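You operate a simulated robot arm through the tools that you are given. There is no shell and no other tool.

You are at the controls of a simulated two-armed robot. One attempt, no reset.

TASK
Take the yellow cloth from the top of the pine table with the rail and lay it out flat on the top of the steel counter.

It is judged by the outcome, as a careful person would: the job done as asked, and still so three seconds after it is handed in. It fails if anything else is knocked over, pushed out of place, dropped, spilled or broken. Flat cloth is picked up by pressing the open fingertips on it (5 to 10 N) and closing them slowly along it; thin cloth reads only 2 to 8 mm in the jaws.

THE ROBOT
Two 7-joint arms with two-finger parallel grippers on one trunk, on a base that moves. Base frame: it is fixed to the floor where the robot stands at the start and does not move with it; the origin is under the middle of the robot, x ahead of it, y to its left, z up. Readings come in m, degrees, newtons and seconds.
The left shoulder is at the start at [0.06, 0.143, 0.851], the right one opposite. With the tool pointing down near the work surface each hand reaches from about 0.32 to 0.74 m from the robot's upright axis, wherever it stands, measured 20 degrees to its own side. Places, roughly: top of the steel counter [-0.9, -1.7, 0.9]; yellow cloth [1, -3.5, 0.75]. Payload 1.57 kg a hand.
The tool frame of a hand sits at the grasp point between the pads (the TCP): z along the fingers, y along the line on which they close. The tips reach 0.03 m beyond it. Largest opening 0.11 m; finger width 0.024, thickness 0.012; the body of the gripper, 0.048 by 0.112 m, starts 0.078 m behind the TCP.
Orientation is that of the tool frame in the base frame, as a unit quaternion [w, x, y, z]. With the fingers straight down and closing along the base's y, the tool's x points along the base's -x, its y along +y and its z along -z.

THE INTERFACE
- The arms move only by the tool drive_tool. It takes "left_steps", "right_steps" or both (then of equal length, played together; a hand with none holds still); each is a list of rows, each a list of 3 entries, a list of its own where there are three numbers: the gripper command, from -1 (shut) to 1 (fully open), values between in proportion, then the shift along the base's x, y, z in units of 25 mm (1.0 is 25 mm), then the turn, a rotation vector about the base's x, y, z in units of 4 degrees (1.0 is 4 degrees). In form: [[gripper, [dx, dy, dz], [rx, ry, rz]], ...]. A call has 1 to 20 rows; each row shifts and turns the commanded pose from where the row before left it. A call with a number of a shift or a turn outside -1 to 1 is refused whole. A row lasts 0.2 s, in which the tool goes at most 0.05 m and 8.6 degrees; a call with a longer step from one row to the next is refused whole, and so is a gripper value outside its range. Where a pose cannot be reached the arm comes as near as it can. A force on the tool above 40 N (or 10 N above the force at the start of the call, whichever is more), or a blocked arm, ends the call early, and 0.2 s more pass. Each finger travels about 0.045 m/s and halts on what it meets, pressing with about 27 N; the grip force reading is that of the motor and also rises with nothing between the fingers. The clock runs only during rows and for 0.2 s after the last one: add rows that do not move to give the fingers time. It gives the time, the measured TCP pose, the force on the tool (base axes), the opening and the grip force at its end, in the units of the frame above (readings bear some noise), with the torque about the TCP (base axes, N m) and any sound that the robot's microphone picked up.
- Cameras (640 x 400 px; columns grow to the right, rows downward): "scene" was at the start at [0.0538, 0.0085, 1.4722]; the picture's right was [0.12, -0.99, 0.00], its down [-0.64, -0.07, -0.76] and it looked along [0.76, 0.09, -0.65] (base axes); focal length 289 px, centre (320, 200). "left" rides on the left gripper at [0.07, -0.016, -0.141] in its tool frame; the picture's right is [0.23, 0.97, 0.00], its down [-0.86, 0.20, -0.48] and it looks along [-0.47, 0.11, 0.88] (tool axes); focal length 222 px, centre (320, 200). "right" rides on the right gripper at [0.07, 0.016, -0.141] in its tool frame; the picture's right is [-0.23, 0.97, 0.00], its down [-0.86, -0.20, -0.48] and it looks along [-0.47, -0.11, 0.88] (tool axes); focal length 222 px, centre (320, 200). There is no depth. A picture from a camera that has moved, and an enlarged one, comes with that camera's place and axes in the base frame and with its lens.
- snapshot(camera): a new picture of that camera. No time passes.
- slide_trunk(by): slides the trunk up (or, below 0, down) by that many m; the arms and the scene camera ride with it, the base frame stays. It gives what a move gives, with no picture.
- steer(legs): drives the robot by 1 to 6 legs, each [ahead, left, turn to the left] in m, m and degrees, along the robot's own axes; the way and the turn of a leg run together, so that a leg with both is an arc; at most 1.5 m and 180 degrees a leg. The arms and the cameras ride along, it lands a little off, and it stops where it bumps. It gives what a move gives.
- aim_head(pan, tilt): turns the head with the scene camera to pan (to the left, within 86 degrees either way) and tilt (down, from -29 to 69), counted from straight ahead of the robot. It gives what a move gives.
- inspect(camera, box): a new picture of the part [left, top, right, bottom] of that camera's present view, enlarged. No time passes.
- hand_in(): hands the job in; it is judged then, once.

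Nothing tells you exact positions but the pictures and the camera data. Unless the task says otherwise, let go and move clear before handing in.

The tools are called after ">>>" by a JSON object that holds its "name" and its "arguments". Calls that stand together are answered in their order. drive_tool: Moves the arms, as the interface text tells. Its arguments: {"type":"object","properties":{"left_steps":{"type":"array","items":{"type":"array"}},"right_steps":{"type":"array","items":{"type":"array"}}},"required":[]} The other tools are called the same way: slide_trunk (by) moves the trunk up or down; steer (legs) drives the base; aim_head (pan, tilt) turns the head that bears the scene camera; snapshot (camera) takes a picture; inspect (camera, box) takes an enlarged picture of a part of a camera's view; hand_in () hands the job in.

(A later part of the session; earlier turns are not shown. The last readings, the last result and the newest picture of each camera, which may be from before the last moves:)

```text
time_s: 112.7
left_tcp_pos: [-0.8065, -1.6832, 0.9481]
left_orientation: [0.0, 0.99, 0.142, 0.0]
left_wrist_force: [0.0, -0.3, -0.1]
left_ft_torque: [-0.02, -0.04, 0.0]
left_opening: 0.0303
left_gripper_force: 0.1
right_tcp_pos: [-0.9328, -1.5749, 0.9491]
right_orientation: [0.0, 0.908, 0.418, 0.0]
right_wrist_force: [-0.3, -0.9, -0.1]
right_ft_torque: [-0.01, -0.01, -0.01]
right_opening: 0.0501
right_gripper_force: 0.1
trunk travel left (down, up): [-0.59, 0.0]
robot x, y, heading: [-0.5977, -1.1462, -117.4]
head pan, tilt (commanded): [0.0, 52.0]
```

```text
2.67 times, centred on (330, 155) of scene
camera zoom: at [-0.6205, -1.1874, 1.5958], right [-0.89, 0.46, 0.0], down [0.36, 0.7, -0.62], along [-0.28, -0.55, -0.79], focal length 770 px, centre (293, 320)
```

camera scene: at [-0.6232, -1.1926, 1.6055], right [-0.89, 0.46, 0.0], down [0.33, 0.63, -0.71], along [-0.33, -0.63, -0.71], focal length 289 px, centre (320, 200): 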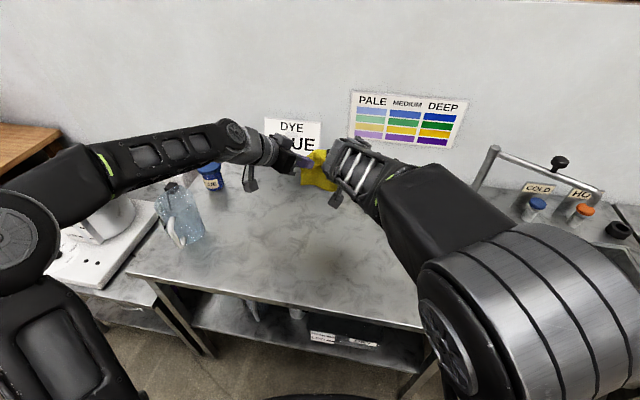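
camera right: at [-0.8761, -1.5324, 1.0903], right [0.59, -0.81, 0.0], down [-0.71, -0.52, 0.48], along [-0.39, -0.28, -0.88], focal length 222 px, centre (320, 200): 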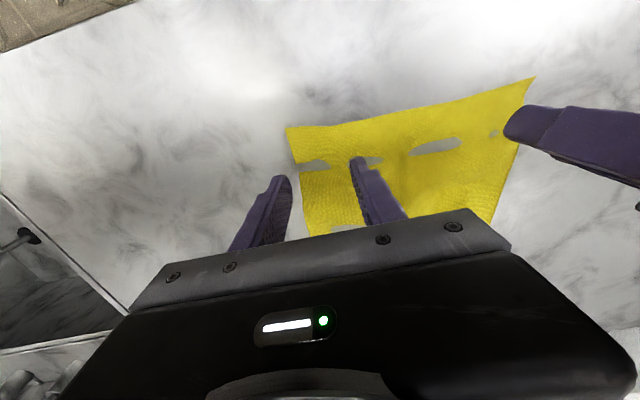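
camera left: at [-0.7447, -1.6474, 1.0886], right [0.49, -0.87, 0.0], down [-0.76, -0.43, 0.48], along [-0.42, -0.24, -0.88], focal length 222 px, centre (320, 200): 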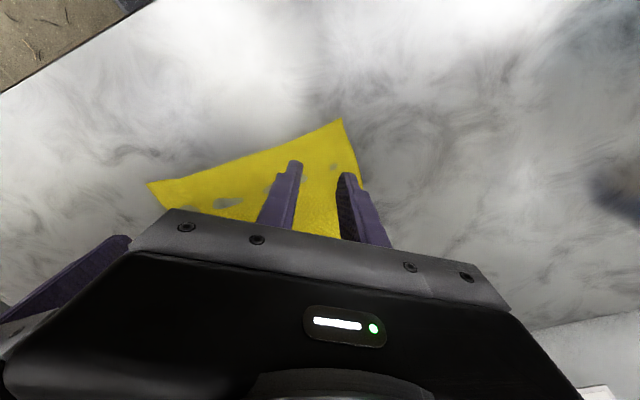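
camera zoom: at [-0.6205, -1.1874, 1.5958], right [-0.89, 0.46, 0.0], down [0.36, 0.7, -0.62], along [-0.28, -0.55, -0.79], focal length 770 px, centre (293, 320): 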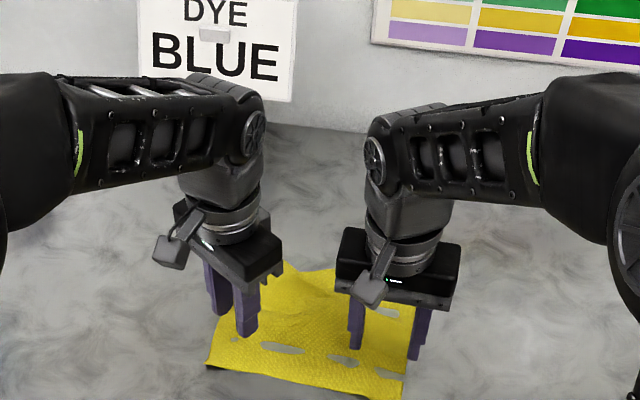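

The cloth is lying flat; I'll raise the hands clear and back away a bit to inspect the whole cloth.

>>> {"name": "drive_tool", "arguments": {"left_steps": [[-0.45, [0, 0, 1], [0, 0, 0]], [-0.45, [0, 0, 1], [0, 0, 0]], [-0.45, [0, 0, 1], [0, 0, 0]], [-0.45, [0, 0, 1], [0, 0, 0]], [-0.45, [0, 0, 0], [0, 0, 0]]], "right_steps": [[-0.09, [0, 0, 1], [0, 0, 0]], [-0.09, [0, 0, 1], [0, 0, 0]], [-0.09, [0, 0, 1], [0, 0, 0]], [-0.09, [0, 0, 1], [0, 0, 0]], [-0.09, [0, 0, 0], [0, 0, 0]]]}}

>>> {"name": "steer", "arguments": {"legs": [[-0.4, 0, 0]]}}

>>> {"name": "aim_head", "arguments": {"pan": 0, "tilt": 38}}

>>> {"name": "snapshot", "arguments": {"camera": "scene"}}

>>> {"name": "inspect", "arguments": {"camera": "scene", "box": [220, 110, 420, 250]}}

```text
time_s: 113.9
left_tcp_pos: [-0.8071, -1.683, 1.0488]
left_orientation: [0.0, 0.99, 0.143, 0.0]
left_wrist_force: [0.8, -0.4, -0.5]
left_ft_torque: [0.03, -0.03, 0.0]
left_opening: 0.0305
left_gripper_force: 0.0
right_tcp_pos: [-0.9328, -1.5741, 1.0484]
right_orientation: [0.0, 0.908, 0.418, 0.0]
right_wrist_force: [0.1, 0.2, -0.2]
right_ft_torque: [0.04, -0.02, 0.02]
right_opening: 0.05
right_gripper_force: 0.1
trunk travel left (down, up): [-0.59, 0.0]
robot x, y, heading: [-0.5992, -1.1428, -117.5]
head pan, tilt (commanded): [0.0, 52.0]
```

```text
time_s: 116.4
left_tcp_pos: [-0.6165, -1.3289, 1.0486]
left_orientation: [0.001, 0.989, 0.147, 0.0]
left_wrist_force: [0.2, 0.5, -0.1]
left_ft_torque: [-0.02, 0.02, -0.01]
left_opening: 0.0305
left_gripper_force: 0.0
right_tcp_pos: [-0.7444, -1.2205, 1.0488]
right_orientation: [0.0, 0.906, 0.422, -0.001]
right_wrist_force: [-0.2, 0.0, 0.5]
right_ft_torque: [-0.01, 0.03, -0.01]
right_opening: 0.0502
right_gripper_force: 0.0
trunk travel left (down, up): [-0.59, 0.0]
robot x, y, heading: [-0.4169, -0.7892, -117.1]
head pan, tilt (commanded): [0.0, 52.0]
```

```text
time_s: 117.2
left_tcp_pos: [-0.6158, -1.3281, 1.048]
left_orientation: [0.0, 0.989, 0.147, 0.0]
left_wrist_force: [0.1, 0.0, 0.1]
left_ft_torque: [-0.03, 0.02, 0.0]
left_opening: 0.0305
left_gripper_force: 0.1
right_tcp_pos: [-0.7457, -1.2202, 1.0491]
right_orientation: [0.001, 0.907, 0.422, 0.0]
right_wrist_force: [0.5, 0.0, 1.1]
right_ft_torque: [0.01, -0.03, 0.01]
right_opening: 0.0503
right_gripper_force: 0.1
trunk travel left (down, up): [-0.59, 0.0]
robot x, y, heading: [-0.4125, -0.7935, -117.2]
head pan, tilt (commanded): [0.0, 38.0]
```

```text
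taken
camera scene: at [-0.4412, -0.8413, 1.6156], right [-0.89, 0.46, 0.0], down [0.28, 0.55, -0.79], along [-0.36, -0.7, -0.62], focal length 289 px, centre (320, 200)
```

scene: 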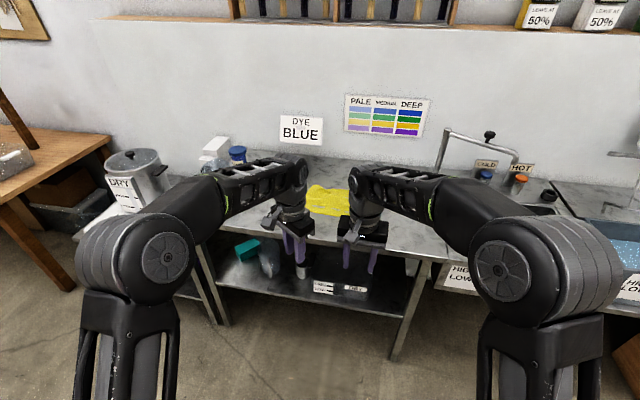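

```text
2.86 times, centred on (320, 180) of scene
camera zoom: at [-0.4412, -0.8413, 1.6156], right [-0.89, 0.46, 0.0], down [0.28, 0.55, -0.79], along [-0.36, -0.7, -0.62], focal length 826 px, centre (320, 257)
```

zoom: 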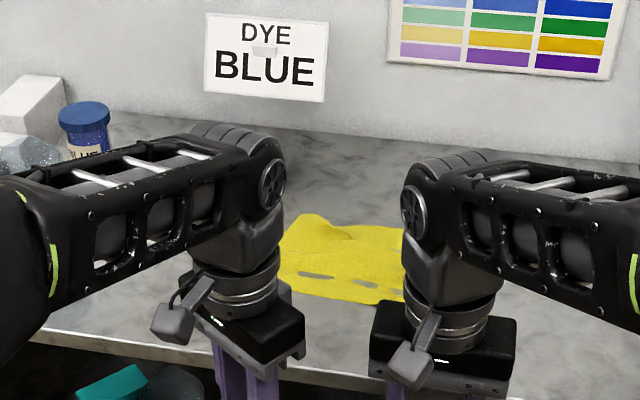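

>>> {"name": "drive_tool", "arguments": {"left_steps": [[-0.45, [0.85, -0.44, 0], [0, 0, 0]], [-0.45, [0.85, -0.44, 0], [0, 0, 0]], [-0.45, [0.85, -0.44, 0], [0, 0, 0]], [-0.45, [0.85, -0.44, 0], [0, 0, 0]], [-0.45, [0.85, -0.44, 0], [0, 0, 0]], [-0.45, [0.85, -0.44, 0], [0, 0, 0]]], "right_steps": [[-0.09, [-0.85, 0.44, 0], [0, 0, 0]], [-0.09, [-0.85, 0.44, 0], [0, 0, 0]], [-0.09, [-0.85, 0.44, 0], [0, 0, 0]], [-0.09, [-0.85, 0.44, 0], [0, 0, 0]], [-0.09, [-0.85, 0.44, 0], [0, 0, 0]], [-0.09, [-0.85, 0.44, 0], [0, 0, 0]]]}}

>>> {"name": "snapshot", "arguments": {"camera": "scene"}}

>>> {"name": "inspect", "arguments": {"camera": "scene", "box": [270, 150, 400, 240]}}

```text
time_s: 118.6
left_tcp_pos: [-0.4883, -1.3943, 1.0491]
left_orientation: [0.0, 0.989, 0.146, 0.0]
left_wrist_force: [-0.5, -0.4, -0.3]
left_ft_torque: [0.01, 0.02, 0.03]
left_opening: 0.0301
left_gripper_force: 0.2
right_tcp_pos: [-0.8715, -1.1527, 1.0513]
right_orientation: [0.001, 0.907, 0.422, 0.0]
right_wrist_force: [-0.5, -0.3, -0.3]
right_ft_torque: [-0.03, 0.03, 0.02]
right_opening: 0.05
right_gripper_force: 0.1
trunk travel left (down, up): [-0.59, 0.0]
robot x, y, heading: [-0.4159, -0.7916, -117.2]
head pan, tilt (commanded): [0.0, 38.0]
```

```text
taken
camera scene: at [-0.441, -0.8413, 1.6157], right [-0.89, 0.46, 0.0], down [0.28, 0.55, -0.79], along [-0.36, -0.7, -0.62], focal length 289 px, centre (320, 200)
```

scene: 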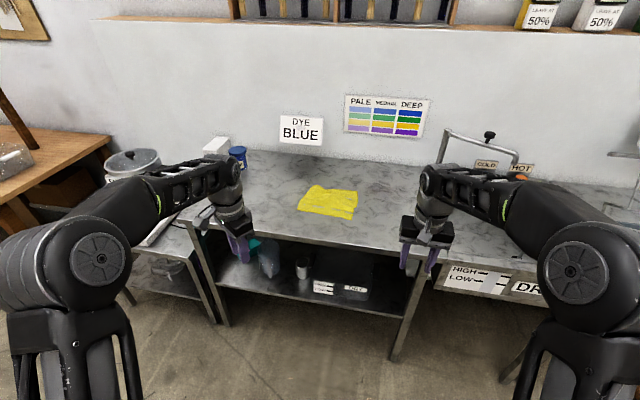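

```text
4.44 times, centred on (335, 195) of scene
camera zoom: at [-0.441, -0.8413, 1.6157], right [-0.89, 0.46, 0.0], down [0.28, 0.55, -0.79], along [-0.36, -0.7, -0.62], focal length 1284 px, centre (253, 222)
```

zoom: 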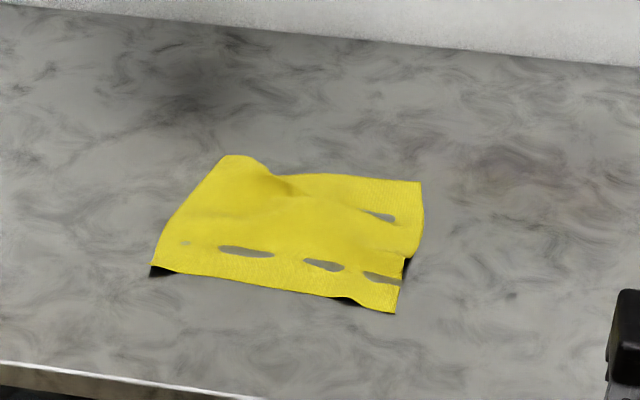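

The cloth is mostly flat but there's a wave near its far-left corner. I'll move back in with the arms spread to look more closely and then smooth it.

>>> {"name": "drive_tool", "arguments": {"left_steps": [[-1, [0, 0, 0.8], [0, 0, 0]], [-1, [0, 0, 0.8], [0, 0, 0]], [-1, [0, 0, 0.8], [0, 0, 0]]], "right_steps": [[-1, [0, 0, 0.8], [0, 0, 0]], [-1, [0, 0, 0.8], [0, 0, 0]], [-1, [0, 0, 0.8], [0, 0, 0]]]}}

>>> {"name": "steer", "arguments": {"legs": [[0.38, 0, 0]]}}

>>> {"name": "aim_head", "arguments": {"pan": 0, "tilt": 55}}

>>> {"name": "snapshot", "arguments": {"camera": "scene"}}

>>> {"name": "inspect", "arguments": {"camera": "scene", "box": [250, 90, 410, 200]}}

```text
time_s: 119.4
left_tcp_pos: [-0.4896, -1.3946, 1.108]
left_orientation: [0.0, 0.989, 0.147, 0.0]
left_wrist_force: [0.2, -0.6, -0.3]
left_ft_torque: [0.04, -0.01, 0.02]
left_opening: 0.0
left_gripper_force: 20.8
right_tcp_pos: [-0.8728, -1.1533, 1.1096]
right_orientation: [0.001, 0.906, 0.423, -0.001]
right_wrist_force: [0.4, 1.1, -0.4]
right_ft_torque: [-0.01, 0.02, -0.02]
right_opening: 0.0001
right_gripper_force: 11.0
trunk travel left (down, up): [-0.59, 0.0]
robot x, y, heading: [-0.4096, -0.7915, -117.0]
head pan, tilt (commanded): [0.0, 38.0]
```

```text
time_s: 121.8
left_tcp_pos: [-0.6608, -1.7366, 1.1069]
left_orientation: [0.0, 0.989, 0.149, 0.0]
left_wrist_force: [0.3, -0.9, 0.2]
left_ft_torque: [0.0, -0.03, 0.01]
left_opening: 0.0003
left_gripper_force: 21.3
right_tcp_pos: [-1.0444, -1.497, 1.1082]
right_orientation: [0.001, 0.906, 0.424, -0.001]
right_wrist_force: [0.0, 0.1, -0.1]
right_ft_torque: [-0.01, -0.03, 0.0]
right_opening: 0.0001
right_gripper_force: 21.8
trunk travel left (down, up): [-0.59, 0.0]
robot x, y, heading: [-0.5895, -1.1283, -116.7]
head pan, tilt (commanded): [0.0, 38.0]
```

```text
time_s: 122.6
left_tcp_pos: [-0.6601, -1.7374, 1.1068]
left_orientation: [0.0, 0.989, 0.149, 0.0]
left_wrist_force: [0.5, -0.5, -0.7]
left_ft_torque: [-0.01, 0.01, 0.01]
left_opening: 0.0
left_gripper_force: 21.3
right_tcp_pos: [-1.0437, -1.4976, 1.1092]
right_orientation: [0.001, 0.906, 0.424, -0.001]
right_wrist_force: [-0.6, 0.9, 0.3]
right_ft_torque: [0.0, 0.0, 0.01]
right_opening: 0.0
right_gripper_force: 20.7
trunk travel left (down, up): [-0.59, 0.0]
robot x, y, heading: [-0.5859, -1.1286, -116.8]
head pan, tilt (commanded): [0.0, 55.0]
```

```text
taken
camera scene: at [-0.6083, -1.17, 1.5921], right [-0.89, 0.45, 0.0], down [0.37, 0.73, -0.57], along [-0.26, -0.51, -0.82], focal length 289 px, centre (320, 200)
```

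scene: 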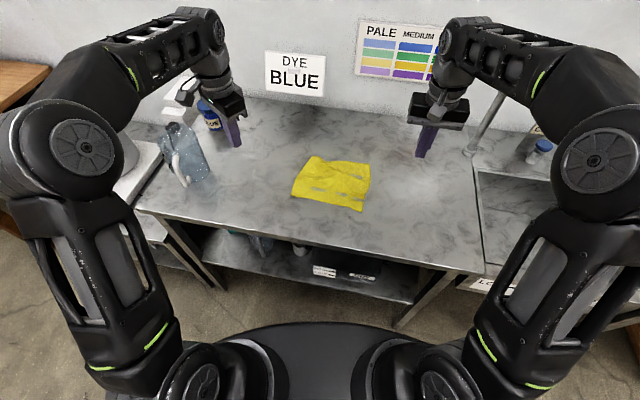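

```text
3.64 times, centred on (330, 145) of scene
camera zoom: at [-0.6083, -1.17, 1.5921], right [-0.89, 0.45, 0.0], down [0.37, 0.73, -0.57], along [-0.26, -0.51, -0.82], focal length 1051 px, centre (284, 400)
```

zoom: 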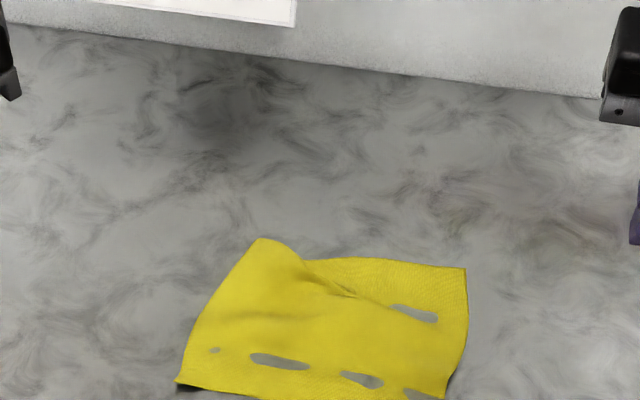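

>>> {"name": "snapshot", "arguments": {"camera": "left"}}

>>> {"name": "snapshot", "arguments": {"camera": "right"}}

>>> {"name": "inspect", "arguments": {"camera": "scene", "box": [280, 145, 385, 220]}}

```text
taken
camera left: at [-0.5987, -1.6998, 1.248], right [0.5, -0.86, 0.0], down [-0.76, -0.44, 0.48], along [-0.41, -0.24, -0.88], focal length 222 px, centre (320, 200)
```

left: 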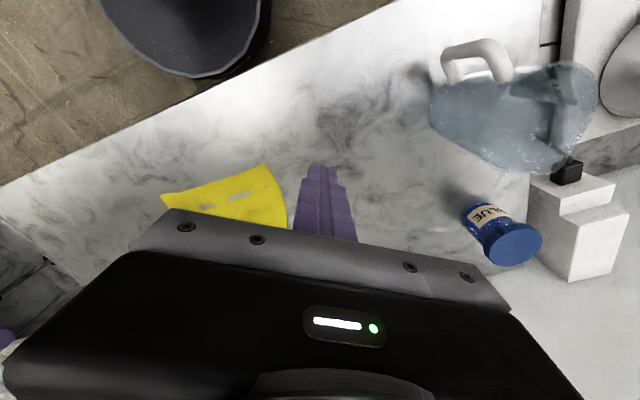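

```text
taken
camera right: at [-0.9878, -1.4553, 1.2511], right [0.6, -0.8, 0.0], down [-0.7, -0.53, 0.48], along [-0.38, -0.29, -0.88], focal length 222 px, centre (320, 200)
```

right: 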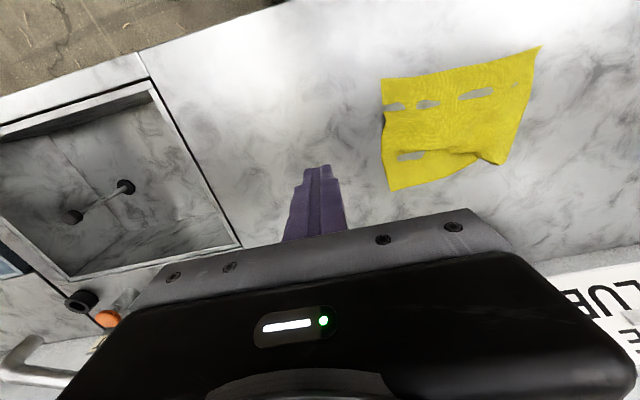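

```text
5.33 times, centred on (332, 182) of scene
camera zoom: at [-0.6083, -1.17, 1.5921], right [-0.89, 0.45, 0.0], down [0.37, 0.73, -0.57], along [-0.26, -0.51, -0.82], focal length 1541 px, centre (253, 293)
```

zoom: 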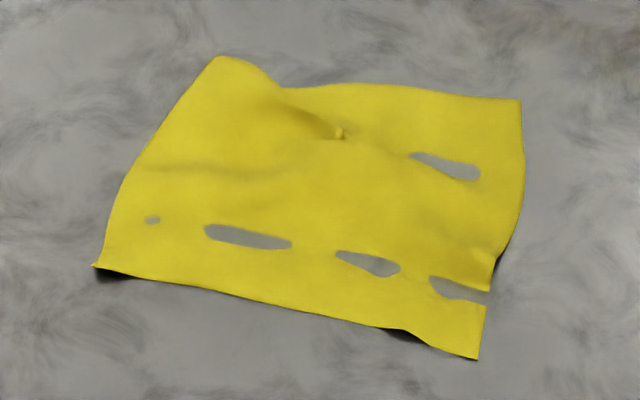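

>>> {"name": "inspect", "arguments": {"camera": "right", "box": [350, 30, 560, 210]}}

```text
2.22 times, centred on (455, 120) of right
camera zoom: at [-0.9878, -1.4553, 1.2511], right [0.6, -0.8, 0.0], down [-0.7, -0.53, 0.48], along [-0.38, -0.29, -0.88], focal length 494 px, centre (20, 378)
```

zoom: 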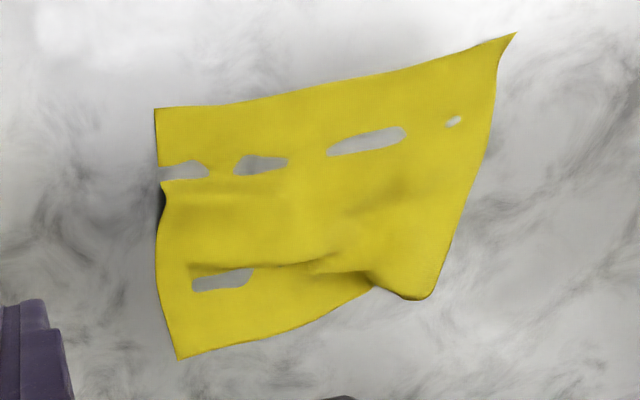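

From above, the far-left corner looks rounded and pulled in. I'll bring the right wrist camera closer to see whether it is tucked under.

>>> {"name": "drive_tool", "arguments": {"right_steps": [[-1, [0.4, -0.57, -0.53], [0, 0, 0]], [-1, [0.4, -0.57, -0.53], [0, 0, 0]], [-1, [0.4, -0.57, -0.53], [0, 0, 0]], [-1, [0.4, -0.57, -0.53], [0, 0, 0]], [-1, [0.4, -0.57, -0.53], [0, 0, 0]], [-1, [0.4, -0.57, -0.53], [0, 0, 0]], [-1, [0, 0, 0], [0, 0, 0]]]}}

>>> {"name": "snapshot", "arguments": {"camera": "right"}}

>>> {"name": "inspect", "arguments": {"camera": "right", "box": [300, 60, 540, 230]}}

```text
time_s: 124.2
left_tcp_pos: [-0.6607, -1.7361, 1.1074]
left_orientation: [0.001, 0.989, 0.148, 0.0]
left_wrist_force: [-0.2, 0.3, 0.2]
left_ft_torque: [0.0, -0.02, 0.0]
left_opening: 0.0
left_gripper_force: 21.6
right_tcp_pos: [-0.9865, -1.5814, 1.0283]
right_orientation: [0.0, 0.906, 0.423, -0.001]
right_wrist_force: [-0.9, 0.7, -0.8]
right_ft_torque: [-0.01, -0.01, 0.01]
right_opening: 0.0
right_gripper_force: 20.8
trunk travel left (down, up): [-0.59, 0.0]
robot x, y, heading: [-0.5877, -1.1302, -116.5]
head pan, tilt (commanded): [0.0, 55.0]
```

```text
taken
camera right: at [-0.9288, -1.54, 1.1703], right [0.6, -0.8, 0.0], down [-0.7, -0.53, 0.48], along [-0.38, -0.29, -0.88], focal length 222 px, centre (320, 200)
```

right: 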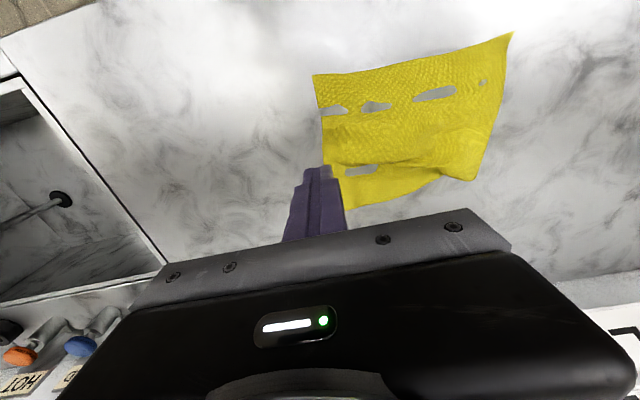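

```text
2.35 times, centred on (420, 145) of right
camera zoom: at [-0.9288, -1.54, 1.1703], right [0.6, -0.8, 0.0], down [-0.7, -0.53, 0.48], along [-0.38, -0.29, -0.88], focal length 523 px, centre (85, 329)
```

zoom: 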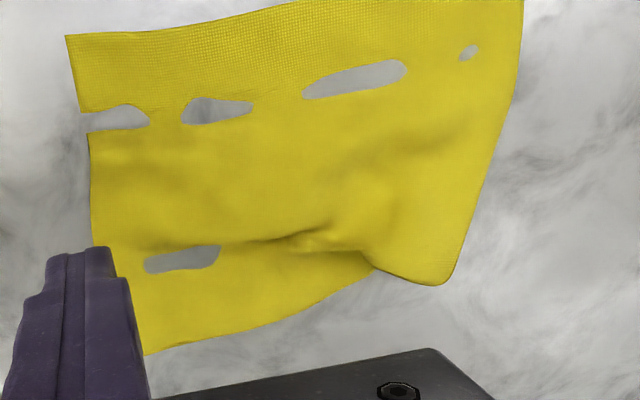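

The far-left corner is not missing, but slack is bunched into a hump there. My plan: anchor the near-right part with the right fingertips and draw the far-left corner outward with the left. First raise, move 7 cm closer, and set the right-hand anchor.

>>> {"name": "drive_tool", "arguments": {"right_steps": [[-1, [0, 0, 0.9], [0, 0, 0]], [-1, [0, 0, 0.9], [0, 0, 0]]]}}

>>> {"name": "steer", "arguments": {"legs": [[0.07, 0, 0]]}}

>>> {"name": "snapshot", "arguments": {"camera": "scene"}}

>>> {"name": "snapshot", "arguments": {"camera": "right"}}

```text
time_s: 124.8
left_tcp_pos: [-0.6594, -1.7364, 1.108]
left_orientation: [0.0, 0.989, 0.148, 0.0]
left_wrist_force: [0.8, 0.1, -0.4]
left_ft_torque: [0.02, -0.02, 0.0]
left_opening: 0.0001
left_gripper_force: 20.9
right_tcp_pos: [-0.9854, -1.5812, 1.0753]
right_orientation: [0.0, 0.905, 0.424, 0.0]
right_wrist_force: [-0.1, 0.4, -0.6]
right_ft_torque: [0.03, -0.02, 0.03]
right_opening: 0.0
right_gripper_force: 21.3
trunk travel left (down, up): [-0.59, 0.0]
robot x, y, heading: [-0.5876, -1.133, -117.0]
head pan, tilt (commanded): [0.0, 55.0]
```

```text
time_s: 125.8
left_tcp_pos: [-0.6931, -1.8016, 1.1063]
left_orientation: [0.0, 0.989, 0.149, 0.0]
left_wrist_force: [-0.2, -0.6, -0.6]
left_ft_torque: [0.03, -0.02, -0.03]
left_opening: 0.0
left_gripper_force: 20.9
right_tcp_pos: [-1.0182, -1.647, 1.0735]
right_orientation: [0.001, 0.906, 0.422, 0.0]
right_wrist_force: [0.7, 0.1, -0.4]
right_ft_torque: [0.03, -0.03, -0.04]
right_opening: 0.0
right_gripper_force: 21.3
trunk travel left (down, up): [-0.59, 0.0]
robot x, y, heading: [-0.6219, -1.1924, -117.0]
head pan, tilt (commanded): [0.0, 55.0]
```

```text
taken
camera scene: at [-0.6414, -1.2352, 1.5919], right [-0.89, 0.45, 0.0], down [0.37, 0.73, -0.57], along [-0.26, -0.51, -0.82], focal length 289 px, centre (320, 200)
```

scene: 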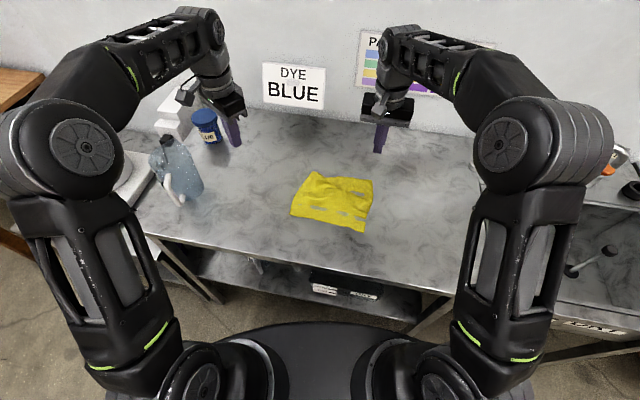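

```text
taken
camera right: at [-0.9614, -1.6042, 1.2158], right [0.6, -0.8, 0.0], down [-0.7, -0.53, 0.48], along [-0.38, -0.29, -0.88], focal length 222 px, centre (320, 200)
```

right: 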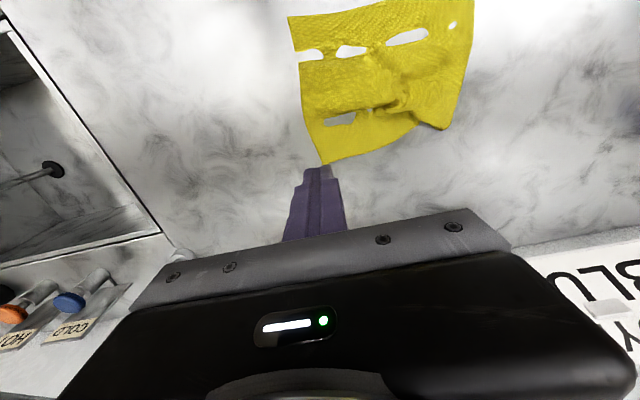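

>>> {"name": "inspect", "arguments": {"camera": "right", "box": [270, 0, 490, 180]}}

>>> {"name": "inspect", "arguments": {"camera": "scene", "box": [280, 160, 385, 240]}}

```text
2.22 times, centred on (380, 90) of right
camera zoom: at [-0.9614, -1.6042, 1.2158], right [0.6, -0.8, 0.0], down [-0.7, -0.53, 0.48], along [-0.38, -0.29, -0.88], focal length 494 px, centre (187, 444)
```

zoom: 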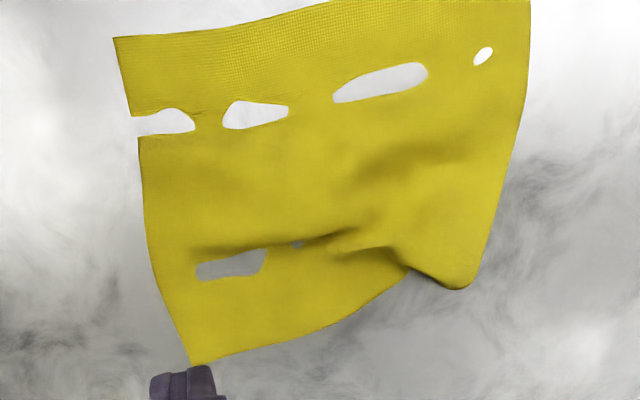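

```text
5.00 times, centred on (332, 200) of scene
camera zoom: at [-0.6414, -1.2352, 1.5919], right [-0.89, 0.45, 0.0], down [0.37, 0.73, -0.57], along [-0.26, -0.51, -0.82], focal length 1445 px, centre (258, 200)
```

zoom: 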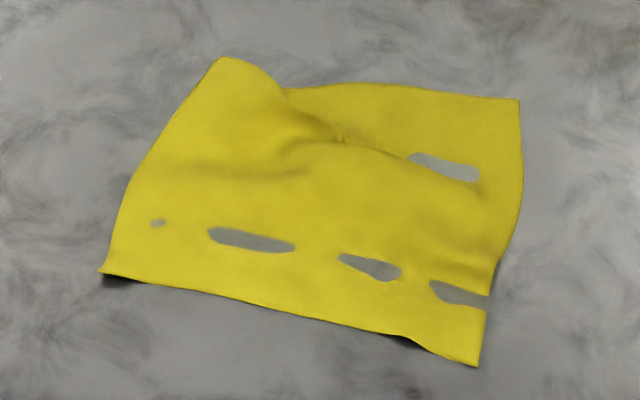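

>>> {"name": "drive_tool", "arguments": {"right_steps": [[-1, [0.73, 0.67, -0.6], [0, 0, 0]], [-1, [0.73, 0.67, -0.6], [0, 0, 0]], [-1, [0.73, 0.67, -0.6], [0, 0, 0]], [-1, [0.73, 0.67, -0.6], [0, 0, 0]], [-1, [0, 0, -0.9], [0, 0, 0]], [-1, [0, 0, -0.9], [0, 0, 0]], [-1, [0, 0, -0.9], [0, 0, 0]], [-1, [0, 0, -0.9], [0, 0, 0]], [-1, [0, 0, -0.6], [0, 0, 0]], [-1, [0, 0, 0], [0, 0, 0]]], "left_steps": [[-1, [-0.4, 0.04, -0.28], [0, 0, 0.96]], [-1, [-0.4, 0.04, -0.28], [0, 0, 0.96]], [-1, [-0.4, 0.04, -0.28], [0, 0, 0.96]], [-1, [-0.4, 0.04, -0.28], [0, 0, 0.96]], [-1, [0, 0, 0], [0, 0, 0.96]], [-1, [0, 0, 0], [0, 0, 0.96]], [-1, [0, 0, 0], [0, 0, 0.96]], [-1, [0, 0, 0], [0, 0, 0.96]], [-1, [0, 0, 0], [0, 0, 0.96]], [-1, [0, 0, 0], [0, 0, 0.96]]]}}

>>> {"name": "snapshot", "arguments": {"camera": "right"}}

>>> {"name": "snapshot", "arguments": {"camera": "left"}}

>>> {"name": "snapshot", "arguments": {"camera": "scene"}}

```text
time_s: 128.0
left_tcp_pos: [-0.7339, -1.7958, 1.0802]
left_orientation: [0.0, 0.885, 0.466, 0.0]
left_wrist_force: [0.9, -0.1, 0.3]
left_ft_torque: [0.02, -0.02, -0.03]
left_opening: 0.0
left_gripper_force: 21.2
right_tcp_pos: [-0.9446, -1.5768, 0.9088]
right_orientation: [0.001, 0.906, 0.423, -0.001]
right_wrist_force: [-0.1, 1.0, -0.4]
right_ft_torque: [0.01, -0.02, -0.01]
right_opening: 0.0
right_gripper_force: 21.0
trunk travel left (down, up): [-0.59, 0.0]
robot x, y, heading: [-0.6209, -1.1935, -116.9]
head pan, tilt (commanded): [0.0, 55.0]
```

```text
taken
camera right: at [-0.889, -1.535, 1.0514], right [0.6, -0.8, 0.0], down [-0.7, -0.53, 0.48], along [-0.38, -0.29, -0.88], focal length 222 px, centre (320, 200)
```

right: 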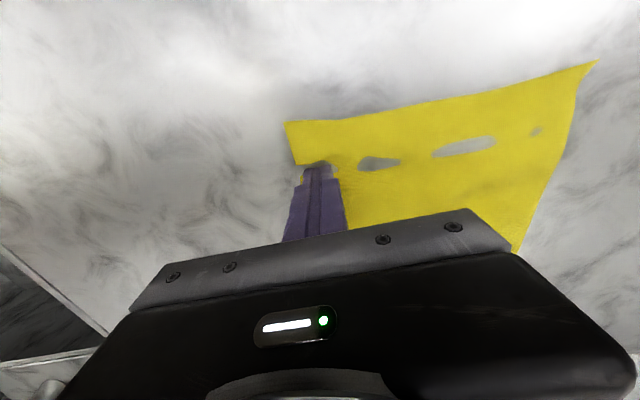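

```text
taken
camera left: at [-0.7072, -1.729, 1.2198], right [0.93, -0.36, 0.0], down [-0.32, -0.82, 0.48], along [-0.17, -0.45, -0.88], focal length 222 px, centre (320, 200)
```

left: 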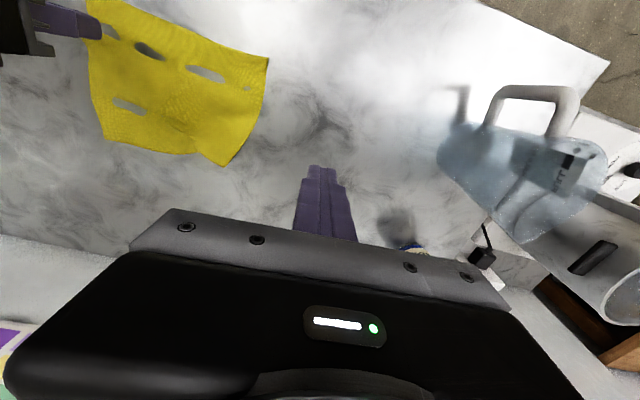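

```text
taken
camera scene: at [-0.6404, -1.2332, 1.592], right [-0.89, 0.45, 0.0], down [0.37, 0.73, -0.57], along [-0.26, -0.51, -0.82], focal length 289 px, centre (320, 200)
```

scene: 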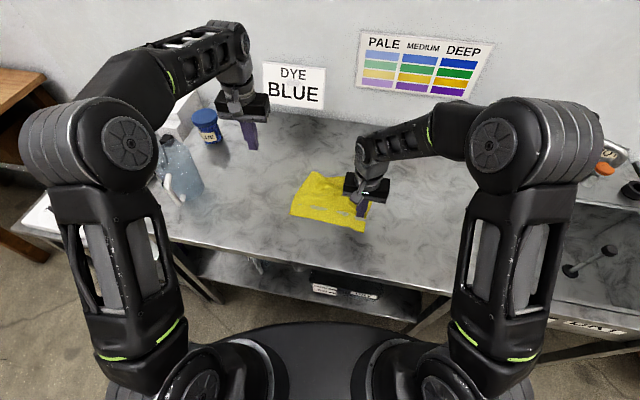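

>>> {"name": "drive_tool", "arguments": {"right_steps": [[-1, [0, 0, -0.3], [0, 0, 0]], [-1, [0, 0, -0.3], [0, 0, 0]], [-1, [0, 0, -0.1], [0, 0, 0]]]}}

>>> {"name": "drive_tool", "arguments": {"right_steps": [[-1, [0, 0, -0.1], [0, 0, 0]]]}}

```text
time_s: 128.8
left_tcp_pos: [-0.7327, -1.7961, 1.0796]
left_orientation: [0.001, 0.885, 0.466, 0.0]
left_wrist_force: [0.0, 0.8, -0.4]
left_ft_torque: [-0.02, 0.0, 0.02]
left_opening: 0.0
left_gripper_force: 21.2
right_tcp_pos: [-0.9444, -1.5775, 0.8937]
right_orientation: [0.0, 0.906, 0.423, -0.001]
right_wrist_force: [0.4, -0.4, 0.3]
right_ft_torque: [0.02, -0.02, 0.01]
right_opening: 0.0
right_gripper_force: 21.4
trunk travel left (down, up): [-0.59, 0.0]
robot x, y, heading: [-0.62, -1.1927, -117.1]
head pan, tilt (commanded): [0.0, 55.0]
```

```text
time_s: 129.2
left_tcp_pos: [-0.733, -1.7956, 1.0791]
left_orientation: [-0.001, 0.885, 0.466, 0.001]
left_wrist_force: [0.1, 0.8, -0.5]
left_ft_torque: [0.01, 0.01, -0.01]
left_opening: 0.0
left_gripper_force: 21.0
right_tcp_pos: [-0.9438, -1.5785, 0.8909]
right_orientation: [0.003, 0.906, 0.424, -0.001]
right_wrist_force: [0.0, 1.3, 11.2]
right_ft_torque: [0.11, 0.02, 0.01]
right_opening: 0.0001
right_gripper_force: 21.4
trunk travel left (down, up): [-0.59, 0.0]
robot x, y, heading: [-0.6197, -1.1947, -116.9]
head pan, tilt (commanded): [0.0, 55.0]
```

Anchor set. Now the left hand moves over the far-left corner with a slight forward pitch.

>>> {"name": "drive_tool", "arguments": {"left_steps": [[-1, [-0.855, 0.1, -0.55], [-0.334, 0.17, 0]], [-1, [-0.855, 0.1, -0.55], [-0.334, 0.17, 0]], [-1, [-0.855, 0.1, -0.55], [-0.334, 0.17, 0]], [-1, [-0.855, 0.1, -0.55], [-0.334, 0.17, 0]], [-1, [-0.855, 0.1, -0.55], [-0.334, 0.17, 0]], [-1, [-0.855, 0.1, -0.55], [-0.334, 0.17, 0]], [-1, [-0.855, 0.1, -0.55], [-0.334, 0.17, 0]], [-1, [-0.855, 0.1, -0.55], [-0.334, 0.17, 0]], [-1, [0, 0, 0], [0, 0, 0]]]}}

>>> {"name": "snapshot", "arguments": {"camera": "left"}}

>>> {"name": "snapshot", "arguments": {"camera": "scene"}}

```text
time_s: 131.2
left_tcp_pos: [-0.9042, -1.774, 0.9702]
left_orientation: [0.062, 0.88, 0.463, -0.085]
left_wrist_force: [0.0, -0.2, 0.0]
left_ft_torque: [-0.02, -0.01, 0.01]
left_opening: 0.0
left_gripper_force: 21.2
right_tcp_pos: [-0.9436, -1.5776, 0.8904]
right_orientation: [0.002, 0.906, 0.424, -0.001]
right_wrist_force: [-4.1, -2.8, 27.8]
right_ft_torque: [0.12, 0.12, 0.0]
right_opening: 0.0
right_gripper_force: 21.3
trunk travel left (down, up): [-0.59, 0.0]
robot x, y, heading: [-0.6178, -1.1987, -116.7]
head pan, tilt (commanded): [0.0, 55.0]
```

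```text
taken
camera left: at [-0.865, -1.6825, 1.0914], right [0.93, -0.37, -0.02], down [-0.27, -0.71, 0.65], along [-0.25, -0.6, -0.76], focal length 222 px, centre (320, 200)
```

left: 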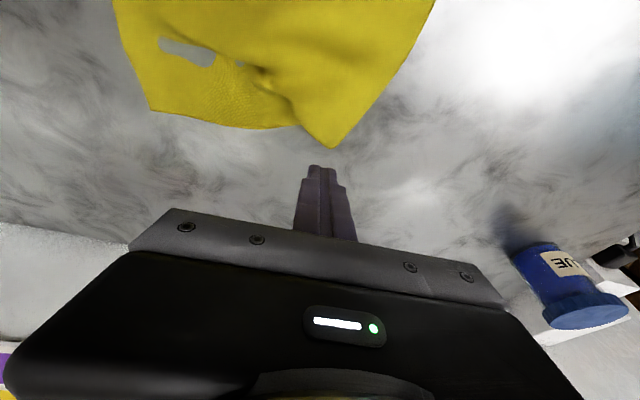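

```text
taken
camera scene: at [-0.6394, -1.232, 1.5922], right [-0.89, 0.45, 0.0], down [0.37, 0.73, -0.57], along [-0.26, -0.51, -0.82], focal length 289 px, centre (320, 200)
```

scene: 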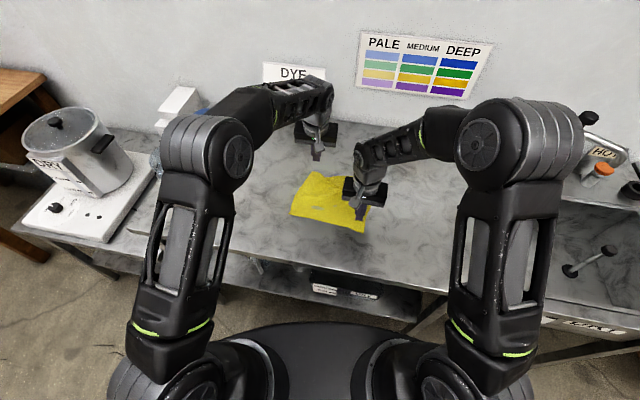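

>>> {"name": "drive_tool", "arguments": {"left_steps": [[-1, [0, 0, -0.9], [0, 0, 0]], [-1, [0, 0, -0.9], [0, 0, 0]], [-1, [0, 0, -0.9], [0, 0, 0]], [-1, [0, 0, -0.2], [0, 0, 0]]], "right_steps": [[-1, [0, 0, 0.08], [0, 0, 0]], [-1, [0, 0, 0], [0, 0, 0]], [-1, [0, 0, 0], [0, 0, 0]], [-1, [0, 0, 0], [0, 0, 0]]]}}

>>> {"name": "drive_tool", "arguments": {"left_steps": [[-1, [0, 0, -0.15], [0, 0, 0]]]}}

>>> {"name": "snapshot", "arguments": {"camera": "left"}}

```text
time_s: 132.2
left_tcp_pos: [-0.9025, -1.774, 0.897]
left_orientation: [0.06, 0.88, 0.463, -0.085]
left_wrist_force: [0.3, 0.0, 0.7]
left_ft_torque: [-0.03, -0.01, -0.01]
left_opening: 0.0
left_gripper_force: 21.4
right_tcp_pos: [-0.9441, -1.5754, 0.8918]
right_orientation: [0.0, 0.906, 0.423, 0.0]
right_wrist_force: [0.5, -0.7, 6.7]
right_ft_torque: [0.03, 0.0, 0.03]
right_opening: 0.0
right_gripper_force: 21.0
trunk travel left (down, up): [-0.59, 0.0]
robot x, y, heading: [-0.6186, -1.195, -117.0]
head pan, tilt (commanded): [0.0, 55.0]
```

```text
time_s: 132.6
left_tcp_pos: [-0.9046, -1.7757, 0.8934]
left_orientation: [0.06, 0.88, 0.463, -0.086]
left_wrist_force: [0.2, 0.0, 6.3]
left_ft_torque: [0.12, -0.02, -0.03]
left_opening: 0.0
left_gripper_force: 21.3
right_tcp_pos: [-0.9446, -1.5773, 0.8918]
right_orientation: [0.001, 0.906, 0.423, 0.0]
right_wrist_force: [0.8, -0.8, 0.1]
right_ft_torque: [0.02, -0.02, 0.01]
right_opening: 0.0
right_gripper_force: 21.5
trunk travel left (down, up): [-0.59, 0.0]
robot x, y, heading: [-0.6179, -1.1934, -116.7]
head pan, tilt (commanded): [0.0, 55.0]
```

```text
taken
camera left: at [-0.865, -1.6828, 1.0162], right [0.93, -0.37, -0.02], down [-0.27, -0.71, 0.65], along [-0.25, -0.6, -0.76], focal length 222 px, centre (320, 200)
```

left: 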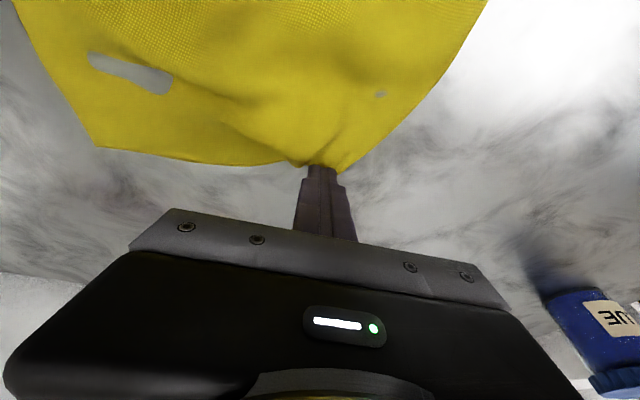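

>>> {"name": "drive_tool", "arguments": {"left_steps": [[-1, [0, 0, -0.02], [0, 0, 0]], [-1, [0, -0.25, 0], [0, 0, 0]], [-1, [0, -0.25, 0], [0, 0, 0]], [-1, [0, -0.25, 0], [0, 0, 0]], [-1, [0, -0.25, 0], [0, 0, 0]]], "right_steps": [[-1, [0, 0, -0.06], [0, 0, 0]], [-1, [0, 0, 0], [0, 0, 0]], [-1, [0, 0, 0], [0, 0, 0]], [-1, [0, 0, 0], [0, 0, 0]], [-1, [0, 0, 0], [0, 0, 0]]]}}

>>> {"name": "snapshot", "arguments": {"camera": "left"}}

>>> {"name": "inspect", "arguments": {"camera": "scene", "box": [270, 130, 400, 240]}}

```text
time_s: 133.8
left_tcp_pos: [-0.904, -1.8008, 0.8939]
left_orientation: [0.062, 0.88, 0.463, -0.086]
left_wrist_force: [0.7, 3.3, 16.0]
left_ft_torque: [0.16, 0.03, 0.01]
left_opening: 0.0
left_gripper_force: 20.6
right_tcp_pos: [-0.9432, -1.5765, 0.8915]
right_orientation: [0.002, 0.906, 0.423, -0.001]
right_wrist_force: [0.0, -0.5, 3.2]
right_ft_torque: [-0.04, -0.03, 0.01]
right_opening: 0.0
right_gripper_force: 21.4
trunk travel left (down, up): [-0.59, 0.0]
robot x, y, heading: [-0.6171, -1.1937, -116.7]
head pan, tilt (commanded): [0.0, 55.0]
```

```text
taken
camera left: at [-0.8646, -1.7076, 1.0159], right [0.93, -0.37, -0.02], down [-0.27, -0.71, 0.65], along [-0.25, -0.6, -0.76], focal length 222 px, centre (320, 200)
```

left: 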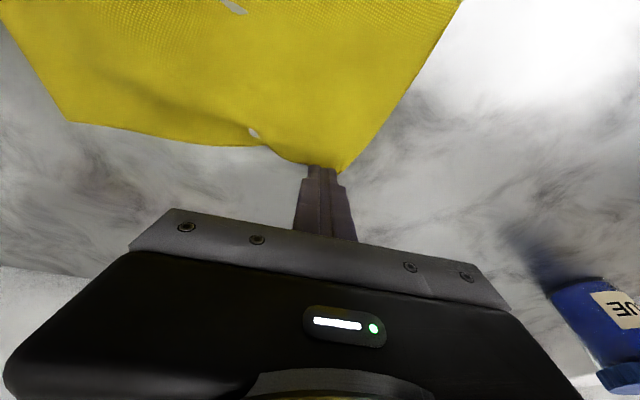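

```text
3.64 times, centred on (335, 185) of scene
camera zoom: at [-0.6395, -1.2312, 1.5922], right [-0.89, 0.45, 0.0], down [0.37, 0.73, -0.57], along [-0.26, -0.51, -0.82], focal length 1051 px, centre (266, 254)
```

zoom: 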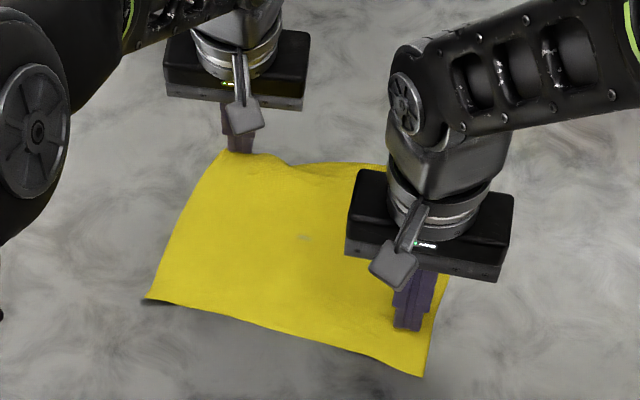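

Dragging the corner works — the hump has nearly vanished. A bit further.

>>> {"name": "drive_tool", "arguments": {"left_steps": [[-1, [0.05, -0.25, 0.02], [0, 0, 0]], [-1, [0.05, -0.25, 0], [0, 0, 0]], [-1, [0.05, -0.2, 0], [0, 0, 0]], [-1, [0, 0, 0], [0, 0, 0]]]}}

>>> {"name": "snapshot", "arguments": {"camera": "left"}}

>>> {"name": "inspect", "arguments": {"camera": "scene", "box": [270, 130, 400, 240]}}

```text
time_s: 134.8
left_tcp_pos: [-0.9008, -1.8161, 0.8944]
left_orientation: [0.061, 0.88, 0.462, -0.086]
left_wrist_force: [-1.6, 3.3, 15.2]
left_ft_torque: [0.17, 0.04, 0.02]
left_opening: 0.0
left_gripper_force: 21.4
right_tcp_pos: [-0.9451, -1.5768, 0.8911]
right_orientation: [0.002, 0.906, 0.424, -0.001]
right_wrist_force: [-0.4, -0.7, 4.6]
right_ft_torque: [0.04, 0.0, 0.0]
right_opening: 0.0
right_gripper_force: 21.2
trunk travel left (down, up): [-0.59, 0.0]
robot x, y, heading: [-0.6193, -1.192, -117.0]
head pan, tilt (commanded): [0.0, 55.0]
```

```text
taken
camera left: at [-0.8614, -1.7238, 1.0161], right [0.93, -0.37, -0.02], down [-0.27, -0.71, 0.65], along [-0.25, -0.6, -0.76], focal length 222 px, centre (320, 200)
```

left: 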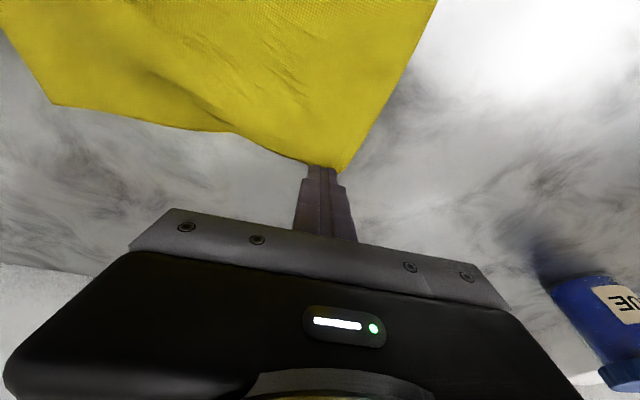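

```text
3.64 times, centred on (335, 185) of scene
camera zoom: at [-0.6397, -1.2312, 1.5921], right [-0.89, 0.45, 0.0], down [0.37, 0.73, -0.57], along [-0.26, -0.51, -0.82], focal length 1051 px, centre (266, 254)
```

zoom: 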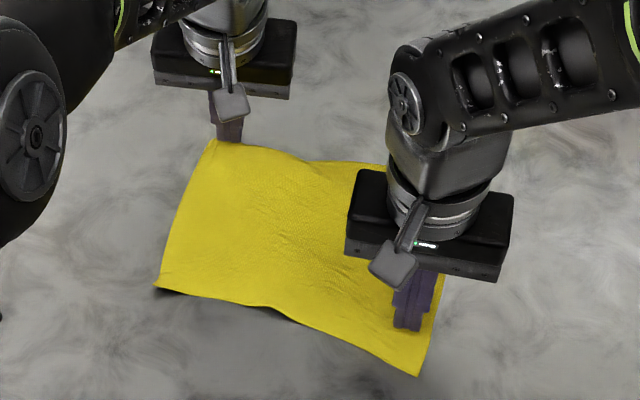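

That last bit over-tensioned the diagonal. I'll ease back 8 mm, lift both hands, and look at how it settles.

>>> {"name": "drive_tool", "arguments": {"left_steps": [[-1, [0, 0.16, 0], [0, 0, 0]], [-1, [0, 0.16, 0], [0, 0, 0]], [-1, [0, 0, 0.3], [0, 0, 0]], [-1, [0, 0, 0.8], [0, 0, 0]], [-1, [0, 0, 0.8], [0, 0, 0]], [-1, [0, 0, 0.8], [0, 0, 0]], [-1, [0, 0, 0], [0, 0, 0]]], "right_steps": [[-1, [0, 0, 0], [0, 0, 0]], [-1, [0, 0, 0], [0, 0, 0]], [-1, [0, 0, 0.3], [0, 0, 0]], [-1, [0, 0, 0.8], [0, 0, 0]], [-1, [0, 0, 0.8], [0, 0, 0]], [-1, [-0.4, 0.2, 0.8], [0, 0, 0]], [-1, [-0.8, 0.4, 0.8], [0, 0, 0]]]}}

>>> {"name": "snapshot", "arguments": {"camera": "left"}}

>>> {"name": "snapshot", "arguments": {"camera": "right"}}

>>> {"name": "inspect", "arguments": {"camera": "scene", "box": [270, 130, 400, 240]}}

```text
time_s: 136.4
left_tcp_pos: [-0.9005, -1.8098, 0.9598]
left_orientation: [0.061, 0.88, 0.463, -0.085]
left_wrist_force: [0.6, -0.1, 0.0]
left_ft_torque: [-0.02, 0.03, 0.01]
left_opening: 0.0001
left_gripper_force: 21.1
right_tcp_pos: [-0.9749, -1.5614, 0.9785]
right_orientation: [0.0, 0.906, 0.424, 0.0]
right_wrist_force: [-0.7, 0.2, 0.0]
right_ft_torque: [-0.04, -0.03, 0.01]
right_opening: 0.0001
right_gripper_force: 21.1
trunk travel left (down, up): [-0.59, 0.0]
robot x, y, heading: [-0.6223, -1.1973, -117.2]
head pan, tilt (commanded): [0.0, 55.0]
```

```text
taken
camera left: at [-0.8624, -1.7172, 1.0822], right [0.93, -0.37, -0.02], down [-0.27, -0.71, 0.65], along [-0.25, -0.6, -0.76], focal length 222 px, centre (320, 200)
```

left: 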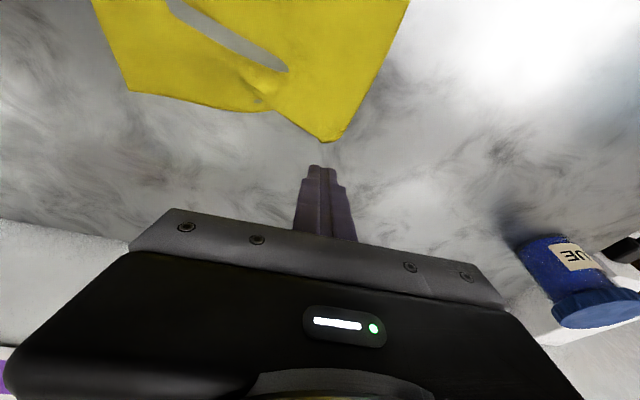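

```text
taken
camera right: at [-0.9183, -1.5198, 1.1199], right [0.6, -0.8, 0.0], down [-0.7, -0.53, 0.48], along [-0.38, -0.29, -0.88], focal length 222 px, centre (320, 200)
```

right: 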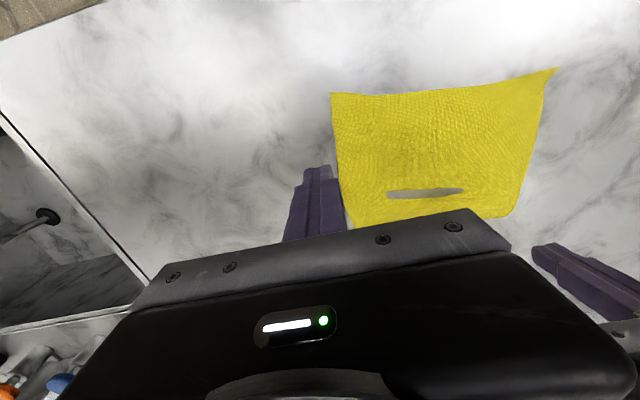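

```text
3.64 times, centred on (335, 185) of scene
camera zoom: at [-0.6409, -1.2331, 1.592], right [-0.89, 0.45, 0.0], down [0.37, 0.73, -0.57], along [-0.26, -0.51, -0.82], focal length 1051 px, centre (266, 254)
```

zoom: 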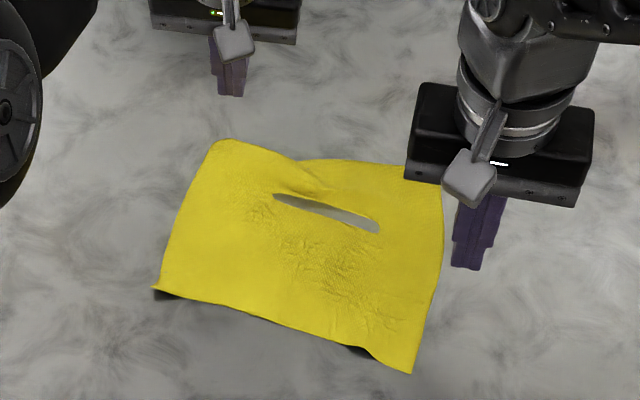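

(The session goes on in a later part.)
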